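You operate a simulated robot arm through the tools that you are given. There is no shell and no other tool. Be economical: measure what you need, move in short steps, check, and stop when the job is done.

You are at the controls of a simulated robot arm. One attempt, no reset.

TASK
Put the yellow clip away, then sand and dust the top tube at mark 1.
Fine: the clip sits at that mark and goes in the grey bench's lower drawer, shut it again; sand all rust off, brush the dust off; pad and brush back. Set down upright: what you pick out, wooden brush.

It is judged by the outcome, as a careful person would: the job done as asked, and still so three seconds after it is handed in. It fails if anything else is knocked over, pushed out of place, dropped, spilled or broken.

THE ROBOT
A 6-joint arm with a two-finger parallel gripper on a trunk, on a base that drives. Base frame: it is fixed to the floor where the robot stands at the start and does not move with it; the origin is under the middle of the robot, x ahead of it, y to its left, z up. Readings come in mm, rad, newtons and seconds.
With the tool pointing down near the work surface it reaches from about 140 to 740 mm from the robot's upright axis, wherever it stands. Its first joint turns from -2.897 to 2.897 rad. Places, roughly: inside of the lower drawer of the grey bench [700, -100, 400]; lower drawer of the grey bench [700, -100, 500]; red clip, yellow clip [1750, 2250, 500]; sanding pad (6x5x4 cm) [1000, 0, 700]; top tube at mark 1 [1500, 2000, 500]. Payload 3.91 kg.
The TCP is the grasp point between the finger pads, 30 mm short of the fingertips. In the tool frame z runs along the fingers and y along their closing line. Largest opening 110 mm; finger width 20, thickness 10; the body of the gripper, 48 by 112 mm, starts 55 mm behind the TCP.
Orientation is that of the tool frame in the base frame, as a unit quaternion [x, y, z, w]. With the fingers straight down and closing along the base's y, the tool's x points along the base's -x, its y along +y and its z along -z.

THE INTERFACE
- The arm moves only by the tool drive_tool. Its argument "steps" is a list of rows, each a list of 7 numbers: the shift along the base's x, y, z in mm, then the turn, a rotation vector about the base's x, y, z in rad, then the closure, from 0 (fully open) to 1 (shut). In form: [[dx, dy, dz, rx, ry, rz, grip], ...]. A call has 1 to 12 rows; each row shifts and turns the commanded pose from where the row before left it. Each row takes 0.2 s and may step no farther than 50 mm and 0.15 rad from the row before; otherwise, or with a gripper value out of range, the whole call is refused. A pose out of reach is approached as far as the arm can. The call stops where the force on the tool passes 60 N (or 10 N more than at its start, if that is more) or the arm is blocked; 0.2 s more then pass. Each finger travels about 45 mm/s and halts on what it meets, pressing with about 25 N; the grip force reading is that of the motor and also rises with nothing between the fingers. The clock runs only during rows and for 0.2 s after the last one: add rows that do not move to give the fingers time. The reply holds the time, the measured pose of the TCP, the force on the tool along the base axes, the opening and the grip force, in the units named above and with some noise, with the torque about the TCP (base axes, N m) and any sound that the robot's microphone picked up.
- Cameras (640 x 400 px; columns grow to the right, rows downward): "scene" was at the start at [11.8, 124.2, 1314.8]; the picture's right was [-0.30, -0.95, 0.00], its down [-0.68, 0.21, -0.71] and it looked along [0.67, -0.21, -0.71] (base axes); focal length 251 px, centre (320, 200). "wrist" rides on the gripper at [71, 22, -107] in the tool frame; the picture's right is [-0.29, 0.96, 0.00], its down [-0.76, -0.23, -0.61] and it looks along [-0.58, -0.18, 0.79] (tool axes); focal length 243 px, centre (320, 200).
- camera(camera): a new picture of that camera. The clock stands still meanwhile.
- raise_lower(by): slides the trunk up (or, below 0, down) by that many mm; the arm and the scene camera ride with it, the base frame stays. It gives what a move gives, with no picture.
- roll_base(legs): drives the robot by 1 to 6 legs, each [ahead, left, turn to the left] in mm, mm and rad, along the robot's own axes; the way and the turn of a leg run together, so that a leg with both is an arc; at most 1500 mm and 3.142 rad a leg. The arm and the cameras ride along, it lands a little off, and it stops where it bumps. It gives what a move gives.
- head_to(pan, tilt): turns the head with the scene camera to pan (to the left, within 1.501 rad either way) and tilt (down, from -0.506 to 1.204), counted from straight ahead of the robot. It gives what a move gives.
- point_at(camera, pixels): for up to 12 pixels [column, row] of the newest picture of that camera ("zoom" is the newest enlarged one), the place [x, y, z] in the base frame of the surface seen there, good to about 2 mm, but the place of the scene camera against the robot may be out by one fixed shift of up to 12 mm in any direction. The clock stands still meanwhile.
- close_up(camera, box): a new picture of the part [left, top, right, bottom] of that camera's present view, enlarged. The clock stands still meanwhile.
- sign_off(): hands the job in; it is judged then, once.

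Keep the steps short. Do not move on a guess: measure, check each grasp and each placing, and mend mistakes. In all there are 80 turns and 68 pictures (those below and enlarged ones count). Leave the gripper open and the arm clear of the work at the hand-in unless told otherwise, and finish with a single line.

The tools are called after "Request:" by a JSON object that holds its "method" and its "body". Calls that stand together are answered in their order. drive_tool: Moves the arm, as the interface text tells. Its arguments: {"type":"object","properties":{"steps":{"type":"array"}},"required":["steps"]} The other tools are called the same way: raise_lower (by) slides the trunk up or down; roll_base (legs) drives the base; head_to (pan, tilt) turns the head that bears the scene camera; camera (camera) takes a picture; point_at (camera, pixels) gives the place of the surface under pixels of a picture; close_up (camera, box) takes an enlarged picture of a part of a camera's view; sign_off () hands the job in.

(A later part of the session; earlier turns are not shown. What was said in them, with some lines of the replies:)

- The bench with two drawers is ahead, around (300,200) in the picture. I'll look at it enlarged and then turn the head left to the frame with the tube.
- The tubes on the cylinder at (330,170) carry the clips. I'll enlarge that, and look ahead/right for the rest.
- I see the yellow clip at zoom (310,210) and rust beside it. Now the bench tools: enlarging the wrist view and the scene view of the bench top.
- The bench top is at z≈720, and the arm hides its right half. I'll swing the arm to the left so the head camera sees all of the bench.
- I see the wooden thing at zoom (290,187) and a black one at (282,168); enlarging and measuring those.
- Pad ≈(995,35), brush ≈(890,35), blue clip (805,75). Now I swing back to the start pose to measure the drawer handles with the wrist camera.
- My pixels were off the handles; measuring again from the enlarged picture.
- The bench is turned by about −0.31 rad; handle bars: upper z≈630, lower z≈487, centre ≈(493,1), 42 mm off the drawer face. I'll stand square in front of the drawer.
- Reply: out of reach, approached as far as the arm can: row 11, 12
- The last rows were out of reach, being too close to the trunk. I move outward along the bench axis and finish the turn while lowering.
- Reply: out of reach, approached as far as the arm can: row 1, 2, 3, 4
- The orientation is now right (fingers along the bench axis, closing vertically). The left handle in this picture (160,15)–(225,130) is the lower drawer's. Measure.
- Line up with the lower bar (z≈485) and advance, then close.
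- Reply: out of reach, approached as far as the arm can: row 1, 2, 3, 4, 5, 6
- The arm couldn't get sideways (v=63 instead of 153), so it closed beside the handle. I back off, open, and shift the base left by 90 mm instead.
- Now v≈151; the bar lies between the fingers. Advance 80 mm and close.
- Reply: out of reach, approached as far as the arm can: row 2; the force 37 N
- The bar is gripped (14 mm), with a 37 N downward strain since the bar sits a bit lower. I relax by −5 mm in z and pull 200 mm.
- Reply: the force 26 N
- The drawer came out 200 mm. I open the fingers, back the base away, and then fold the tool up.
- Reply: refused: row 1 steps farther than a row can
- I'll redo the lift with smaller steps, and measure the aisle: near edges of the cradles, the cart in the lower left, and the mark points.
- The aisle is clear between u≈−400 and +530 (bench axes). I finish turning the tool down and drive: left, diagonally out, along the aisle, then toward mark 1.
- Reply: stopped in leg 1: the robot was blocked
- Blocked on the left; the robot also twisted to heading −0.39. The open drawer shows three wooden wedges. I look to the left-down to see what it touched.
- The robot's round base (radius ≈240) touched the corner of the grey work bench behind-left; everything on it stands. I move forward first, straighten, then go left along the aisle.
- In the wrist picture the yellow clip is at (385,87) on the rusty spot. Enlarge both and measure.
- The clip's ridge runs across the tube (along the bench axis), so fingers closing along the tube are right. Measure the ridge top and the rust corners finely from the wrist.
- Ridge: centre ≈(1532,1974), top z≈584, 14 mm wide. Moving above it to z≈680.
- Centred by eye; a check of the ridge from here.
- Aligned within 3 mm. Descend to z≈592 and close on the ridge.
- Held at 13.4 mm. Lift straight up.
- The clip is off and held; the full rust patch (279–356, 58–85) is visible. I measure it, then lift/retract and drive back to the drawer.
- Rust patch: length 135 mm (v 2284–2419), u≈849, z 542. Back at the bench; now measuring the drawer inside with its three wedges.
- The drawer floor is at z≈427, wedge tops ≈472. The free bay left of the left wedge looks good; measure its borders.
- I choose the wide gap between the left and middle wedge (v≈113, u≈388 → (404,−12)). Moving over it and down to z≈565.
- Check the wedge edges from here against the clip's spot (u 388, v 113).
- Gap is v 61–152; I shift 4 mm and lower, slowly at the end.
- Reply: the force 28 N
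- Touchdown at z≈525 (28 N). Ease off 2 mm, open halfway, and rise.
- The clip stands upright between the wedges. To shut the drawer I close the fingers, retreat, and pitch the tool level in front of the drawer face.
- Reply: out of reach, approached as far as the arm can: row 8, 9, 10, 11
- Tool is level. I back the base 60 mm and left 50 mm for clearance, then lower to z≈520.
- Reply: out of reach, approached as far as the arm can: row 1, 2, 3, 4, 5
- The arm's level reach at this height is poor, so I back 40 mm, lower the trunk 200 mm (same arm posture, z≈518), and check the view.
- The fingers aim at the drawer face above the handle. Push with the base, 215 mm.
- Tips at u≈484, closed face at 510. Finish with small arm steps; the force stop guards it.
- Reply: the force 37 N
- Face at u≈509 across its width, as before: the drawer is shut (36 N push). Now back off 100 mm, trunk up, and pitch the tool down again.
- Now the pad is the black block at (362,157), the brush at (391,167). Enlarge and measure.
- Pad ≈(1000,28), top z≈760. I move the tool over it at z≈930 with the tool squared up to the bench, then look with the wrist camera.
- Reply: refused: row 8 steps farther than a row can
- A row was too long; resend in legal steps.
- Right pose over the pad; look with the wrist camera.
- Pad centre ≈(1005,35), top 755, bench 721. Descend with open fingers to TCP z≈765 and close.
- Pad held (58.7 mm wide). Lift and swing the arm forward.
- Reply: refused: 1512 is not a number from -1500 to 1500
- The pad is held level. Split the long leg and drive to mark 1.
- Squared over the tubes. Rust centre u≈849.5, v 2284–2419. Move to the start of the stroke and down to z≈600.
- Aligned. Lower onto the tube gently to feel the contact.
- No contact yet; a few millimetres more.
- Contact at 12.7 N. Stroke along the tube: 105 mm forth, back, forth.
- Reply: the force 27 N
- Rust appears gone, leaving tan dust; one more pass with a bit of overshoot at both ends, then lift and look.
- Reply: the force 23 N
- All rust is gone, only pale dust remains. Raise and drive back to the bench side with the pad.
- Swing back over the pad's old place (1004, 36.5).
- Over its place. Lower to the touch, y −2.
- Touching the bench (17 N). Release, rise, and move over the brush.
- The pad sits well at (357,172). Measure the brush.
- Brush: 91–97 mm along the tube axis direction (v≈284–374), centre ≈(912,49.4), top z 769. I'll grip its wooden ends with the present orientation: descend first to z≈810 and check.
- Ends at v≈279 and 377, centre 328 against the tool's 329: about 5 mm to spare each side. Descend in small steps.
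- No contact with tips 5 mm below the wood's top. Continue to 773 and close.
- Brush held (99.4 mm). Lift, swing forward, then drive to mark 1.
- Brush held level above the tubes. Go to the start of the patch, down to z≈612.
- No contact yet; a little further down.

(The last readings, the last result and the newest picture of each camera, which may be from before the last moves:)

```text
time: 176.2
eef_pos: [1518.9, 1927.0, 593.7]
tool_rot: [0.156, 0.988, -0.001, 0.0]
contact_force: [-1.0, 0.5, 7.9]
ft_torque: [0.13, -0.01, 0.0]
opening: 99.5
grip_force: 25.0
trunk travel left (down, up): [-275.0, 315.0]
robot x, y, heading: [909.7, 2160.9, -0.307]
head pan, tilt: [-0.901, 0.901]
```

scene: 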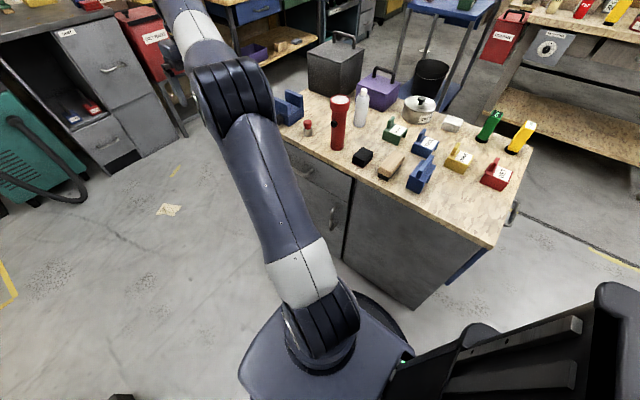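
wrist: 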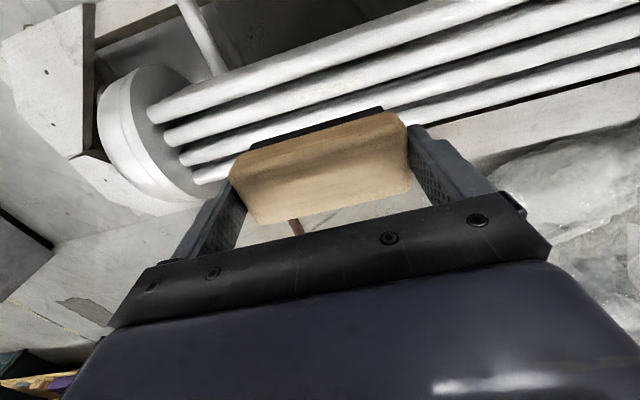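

Contact at 7.9 N. Brush along the patch, forth, back and forth.

Request:
{"method": "drive_tool", "body": {"steps": [[8.1, 25, -0.5, 0, 0, 0, 1], [8.1, 25, 0, 0, 0, 0, 1], [8.1, 25, 0, 0, 0, 0, 1], [8.1, 25, 0, 0, 0, 0, 1], [-8.1, -25, 0, 0, 0, 0, 1], [-8.1, -25, 0, 0, 0, 0, 1], [-8.1, -25, 0, 0, 0, 0, 1], [-8.1, -25, 0, 0, 0, 0, 1], [8.1, 25, 0, 0, 0, 0, 1], [8.1, 25, 0, 0, 0, 0, 1], [8.1, 25, 0, 0, 0, 0, 1], [8.1, 25, 0, 0, 0, 0, 1]]}}

Request:
{"method": "drive_tool", "body": {"steps": [[-8.1, -25, 0, 0, 0, 0, 1], [-8.1, -25, 0, 0, 0, 0, 1], [-8.1, -25, 0, 0, 0, 0, 1], [-8.1, -25, 0, 0, 0, 0, 1], [-8.1, -25, 0, 0, 0, 0, 1], [0, 0, 20, 0, 0, 0, 1], [8, 25, 40, 0, 0, 0, 1], [8, 25, 40, 0, 0, 0, 1], [0, 0, 45, 0, 0, 0, 1], [0, 0, 30, 0, 0, 0, 1]]}}

Request:
{"method": "close_up", "body": {"camera": "wrist", "box": [190, 30, 430, 150]}}

```text
time: 178.8
eef_pos: [1548.9, 2027.3, 593.1]
tool_rot: [0.156, 0.988, -0.001, 0.0]
contact_force: [-3.2, -8.2, 31.5]
ft_torque: [-0.57, 0.14, 0.17]
opening: 99.6
grip_force: 25.0
trunk travel left (down, up): [-275.0, 315.0]
robot x, y, heading: [914.6, 2161.2, -0.306]
head pan, tilt: [-0.901, 0.901]
```

```text
time: 181.0
eef_pos: [1524.4, 1950.1, 766.6]
tool_rot: [0.155, 0.988, 0.0, -0.001]
contact_force: [-0.2, 0.0, -1.0]
ft_torque: [0.0, 0.0, -0.02]
opening: 99.4
grip_force: 25.0
trunk travel left (down, up): [-275.0, 315.0]
robot x, y, heading: [912.8, 2161.6, -0.307]
head pan, tilt: [-0.901, 0.901]
```

```text
2.67 times, centred on (310, 90) of wrist
```

zoom: 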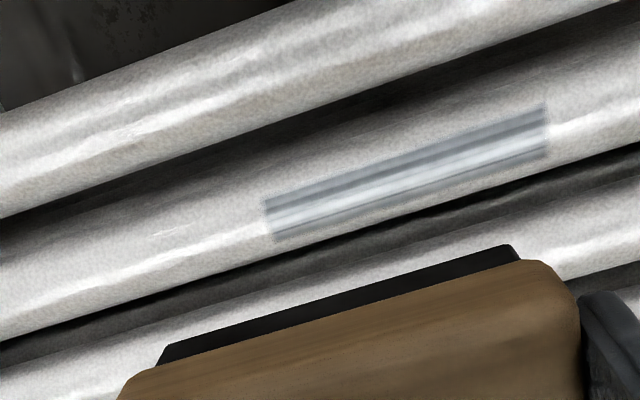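

The patch is clean bare metal, no dust. Raise and drive back with the brush.

Request:
{"method": "drive_tool", "body": {"steps": [[-9, 6, 41, 0, 0, 0, 1], [-9, 6, 41, 0, 0, 0, 1], [-9, 6, 41, 0, 0, 0, 1], [-9, 6, 41, 0, 0, 0, 1], [-9, 6, 40, 0, 0, 0, 1]]}}

Request:
{"method": "roll_base", "body": {"legs": [[-103, 0, -0.006], [0, -755, 0], [0, -754, 0], [586, 0, 0]]}}

```text
time: 182.2
eef_pos: [1482.6, 1982.1, 969.7]
tool_rot: [0.156, 0.988, 0.0, -0.002]
contact_force: [0.7, -0.6, -0.6]
ft_torque: [-0.01, 0.02, 0.02]
opening: 99.6
grip_force: 24.9
trunk travel left (down, up): [-275.0, 315.0]
robot x, y, heading: [910.1, 2162.5, -0.307]
head pan, tilt: [-0.901, 0.901]
```

```text
time: 193.7
eef_pos: [1479.5, 405.5, 969.7]
tool_rot: [0.152, 0.988, 0.0, -0.001]
contact_force: [-0.7, 0.1, -1.0]
ft_torque: [-0.01, -0.01, 0.04]
opening: 99.2
grip_force: 24.5
trunk travel left (down, up): [-275.0, 315.0]
robot x, y, heading: [906.3, 581.5, -0.296]
head pan, tilt: [-0.901, 0.901]
```

Swing back over the brush's place (912.6, 49.1).

Request:
{"method": "drive_tool", "body": {"steps": [[-37.8, -23.76, 0, 0, 0, -0.009, 1], [-37.8, -23.76, 0, 0, 0, 0, 1], [-37.8, -23.76, 0, 0, 0, 0, 1], [-37.8, -23.76, 0, 0, 0, 0, 1], [-37.8, -23.76, 0, 0, 0, 0, 1], [-37.8, -23.76, 0, 0, 0, 0, 1], [-37.8, -23.76, 0, 0, 0, 0, 1], [-37.8, -23.76, 0, 0, 0, 0, 1], [-37.8, -23.76, 0, 0, 0, 0, 1], [-37.8, -23.76, 0, 0, 0, 0, 1], [-37.8, -23.76, 0, 0, 0, 0, 1], [-37.8, -23.76, 0, 0, 0, 0, 1]]}}

Request:
{"method": "drive_tool", "body": {"steps": [[-37.8, -23.76, 0, 0, 0, 0, 1], [-37.8, -23.76, 0, 0, 0, 0, 1], [-37.8, -23.76, 0, 0, 0, 0, 1], [0, 0, -30, 0, 0, 0, 1], [0, 0, -40, 0, 0, 0, 1], [0, 0, -40, 0, 0, 0, 1], [0, 0, -25, 0, 0, 0, 1], [0, 0, 0, 0, 0, 0, 1]]}}

Request:
{"method": "camera", "body": {"camera": "wrist"}}

```text
time: 196.3
eef_pos: [1026.4, 121.4, 967.4]
tool_rot: [0.156, 0.988, 0.0, -0.001]
contact_force: [0.6, -0.5, -1.2]
ft_torque: [-0.03, 0.05, -0.02]
opening: 99.5
grip_force: 24.9
trunk travel left (down, up): [-275.0, 315.0]
robot x, y, heading: [909.2, 584.3, -0.297]
head pan, tilt: [-0.901, 0.901]
```

```text
time: 198.1
eef_pos: [914.9, 47.6, 831.2]
tool_rot: [0.157, 0.988, 0.0, -0.001]
contact_force: [-0.1, 1.1, -1.4]
ft_torque: [0.0, -0.01, 0.0]
opening: 99.6
grip_force: 24.2
trunk travel left (down, up): [-275.0, 315.0]
robot x, y, heading: [907.5, 578.1, -0.298]
head pan, tilt: [-0.901, 0.901]
```

```text
15 pictures are left
```

wrist: 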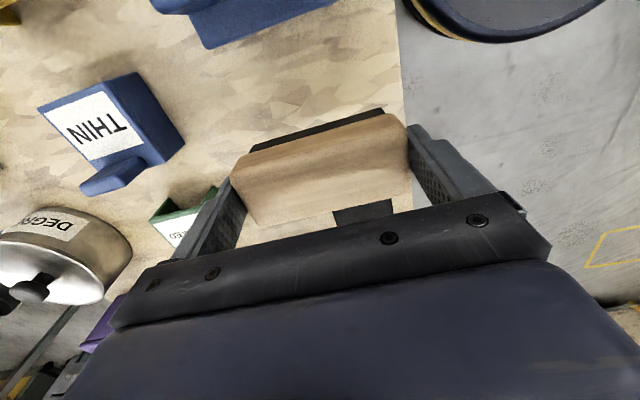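

Clear below. Lower to the bench, slowly at the end.

Request:
{"method": "drive_tool", "body": {"steps": [[-1, 0.5, -30, 0, 0, 0, 1], [0, 0, -18, 0, 0, 0, 1], [0, 0, -6, 0, 0, 0, 1], [0, 0, -2.5, 0, 0, 0, 1], [0, 0, 0, 0, 0, 0, 1]]}}

```text
time: 199.3
eef_pos: [911.7, 47.9, 777.0]
tool_rot: [0.157, 0.988, 0.0, -0.001]
contact_force: [-0.2, -0.7, -1.4]
ft_torque: [-0.02, -0.01, 0.02]
opening: 99.3
grip_force: 24.8
trunk travel left (down, up): [-275.0, 315.0]
robot x, y, heading: [908.1, 581.7, -0.295]
head pan, tilt: [-0.901, 0.901]
```

Request:
{"method": "drive_tool", "body": {"steps": [[0, 0, -2, 0, 0, 0, 1], [0, 0, -1.5, 0, 0, 0, 1], [0, 0, -1, 0, 0, 0, 1], [0, 0, 0, 0, 0, 0, 1]]}}

```text
time: 200.3
eef_pos: [912.5, 48.2, 772.3]
tool_rot: [0.157, 0.988, 0.0, -0.001]
contact_force: [-1.2, 2.1, 4.3]
ft_torque: [0.34, -0.1, 0.05]
opening: 99.4
grip_force: 25.2
trunk travel left (down, up): [-275.0, 315.0]
robot x, y, heading: [911.4, 583.5, -0.294]
head pan, tilt: [-0.901, 0.901]
```

Touched (4 N, z≈772). Open and rise straight up.

Request:
{"method": "drive_tool", "body": {"steps": [[0, 0, -0.5, 0, 0, 0, 1], [0, 0, 0, 0, 0, 0, 0], [0, 0, 0, 0, 0, 0, 0], [0, 0, 0, 0, 0, 0, 0], [0, 0, 15, 0, 0, 0, 0], [0, 0, 30, 0, 0, 0, 0], [0, 0, 45, 0, 0, 0, 0], [0, 0, 45, 0, 0, 0, 0], [0, 0, 45, 0, 0, 0, 0]]}}

Request:
{"method": "camera", "body": {"camera": "wrist"}}

Request:
{"method": "camera", "body": {"camera": "scene"}}

```text
time: 202.3
eef_pos: [909.6, 45.7, 953.7]
tool_rot: [0.156, 0.988, 0.0, 0.0]
contact_force: [0.6, -0.6, -0.1]
ft_torque: [0.02, 0.02, -0.01]
opening: 110.2
grip_force: 0.0
trunk travel left (down, up): [-275.0, 315.0]
robot x, y, heading: [907.0, 578.7, -0.299]
head pan, tilt: [-0.901, 0.901]
```

```text
14 pictures are left
```

wrist: 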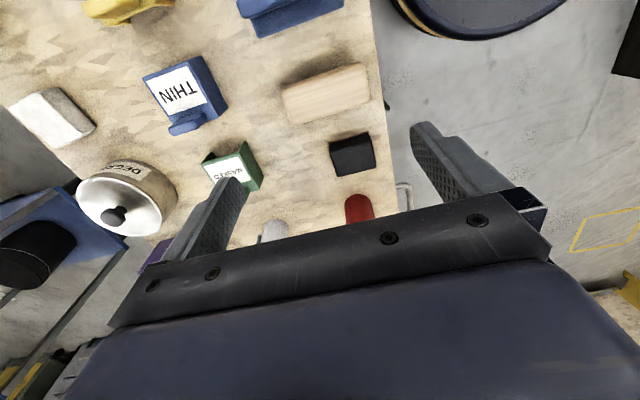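

```text
13 pictures are left
```

scene: 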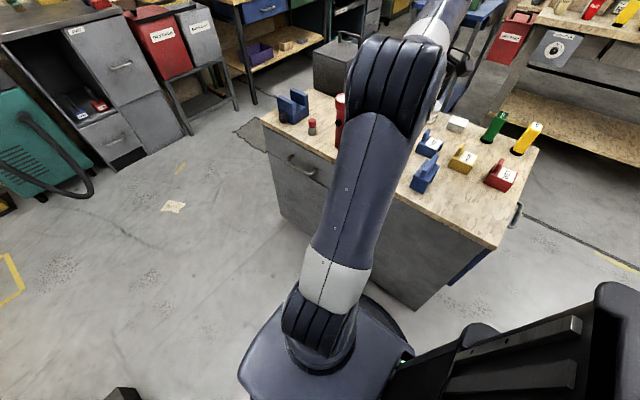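

Brush and pad stand upright in their places. I swing the arm clear, back off and check the drawer front once.

Request:
{"method": "drive_tool", "body": {"steps": [[38, 24, 0, 0, 0, 0, 0], [38, 24, 0, 0, 0, 0, 0], [38, 24, 0, 0, 0, 0, 0], [38, 24, 0, 0, 0, 0, 0], [38, 24, 0, 0, 0, 0, 0], [38, 24, 0, 0, 0, 0, 0], [38, 24, 0, 0, 0, 0, 0], [38, 24, 0, 0, 0, 0, 0], [38, 24, 0, 0, 0, 0, 0], [38, 24, 0, 0, 0, 0, 0], [38, 24, 0, 0, 0, 0, 0], [38, 24, 0, 0, 0, 0, 0]]}}

Request:
{"method": "roll_base", "body": {"legs": [[-680, 0, -0.015]]}}

Request:
{"method": "head_to", "body": {"pan": -0.8, "tilt": 0.8}}

Request:
{"method": "camera", "body": {"camera": "scene"}}

```text
time: 204.9
eef_pos: [1369.1, 336.6, 952.2]
tool_rot: [0.157, 0.988, 0.001, 0.0]
contact_force: [-0.4, -0.5, 1.2]
ft_torque: [0.0, -0.01, 0.0]
opening: 110.1
grip_force: 0.0
trunk travel left (down, up): [-275.0, 315.0]
robot x, y, heading: [909.9, 579.7, -0.294]
head pan, tilt: [-0.901, 0.901]
```

```text
time: 208.6
eef_pos: [721.4, 533.9, 952.7]
tool_rot: [0.16, 0.987, 0.0, -0.001]
contact_force: [0.6, -0.8, 0.8]
ft_torque: [0.02, -0.02, -0.01]
opening: 110.2
grip_force: 0.1
trunk travel left (down, up): [-275.0, 315.0]
robot x, y, heading: [264.3, 780.9, -0.306]
head pan, tilt: [-0.901, 0.901]
```

```text
time: 209.3
eef_pos: [722.3, 534.7, 952.1]
tool_rot: [0.159, 0.987, 0.0, -0.001]
contact_force: [0.1, 0.2, -0.2]
ft_torque: [0.02, -0.03, -0.01]
opening: 109.9
grip_force: 0.0
trunk travel left (down, up): [-275.0, 315.0]
robot x, y, heading: [261.4, 780.6, -0.303]
head pan, tilt: [-0.799, 0.799]
```

```text
12 pictures are left
```

scene: 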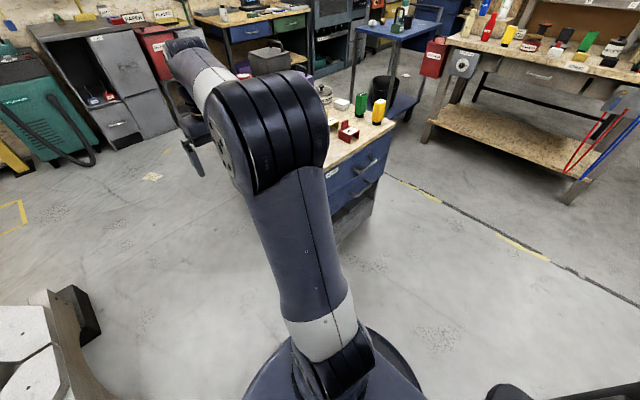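

Request:
{"method": "close_up", "body": {"camera": "scene", "box": [310, 90, 410, 220]}}

Request:
{"method": "point_at", "body": {"camera": "scene", "pixels": [[345, 172], [345, 195], [340, 180], [340, 202], [375, 145], [378, 172]]}}

```text
3.08 times, centred on (360, 155) of scene
```

zoom: 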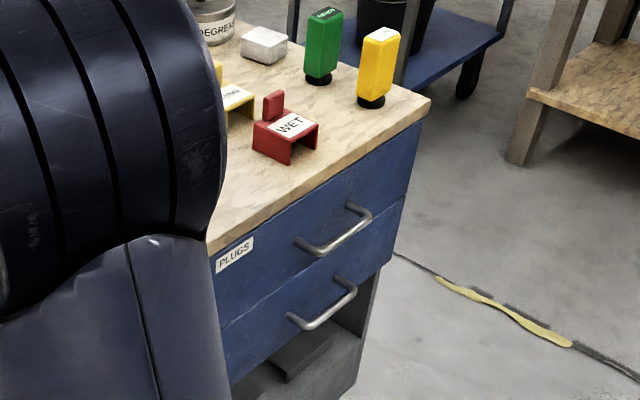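

```text
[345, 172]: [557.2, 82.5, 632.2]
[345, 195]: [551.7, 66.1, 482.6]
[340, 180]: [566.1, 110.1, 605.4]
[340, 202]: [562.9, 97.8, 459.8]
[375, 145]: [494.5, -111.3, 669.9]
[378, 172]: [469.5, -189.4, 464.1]
```

Both drawer faces are flush and shut, everything on the bench stands, the gripper is open and the arm is clear. Handing in.

Request:
{"method": "sign_off", "body": {}}

```text
The job is handed in.
```

The yellow clip is upright in the shut lower drawer, the top tube at mark 1 is sanded free of rust and brushed clean, and the pad and brush are back upright in their places; I did not reopen the drawer after shutting it, and the base once nudged the corner of another bench, where nothing fell.
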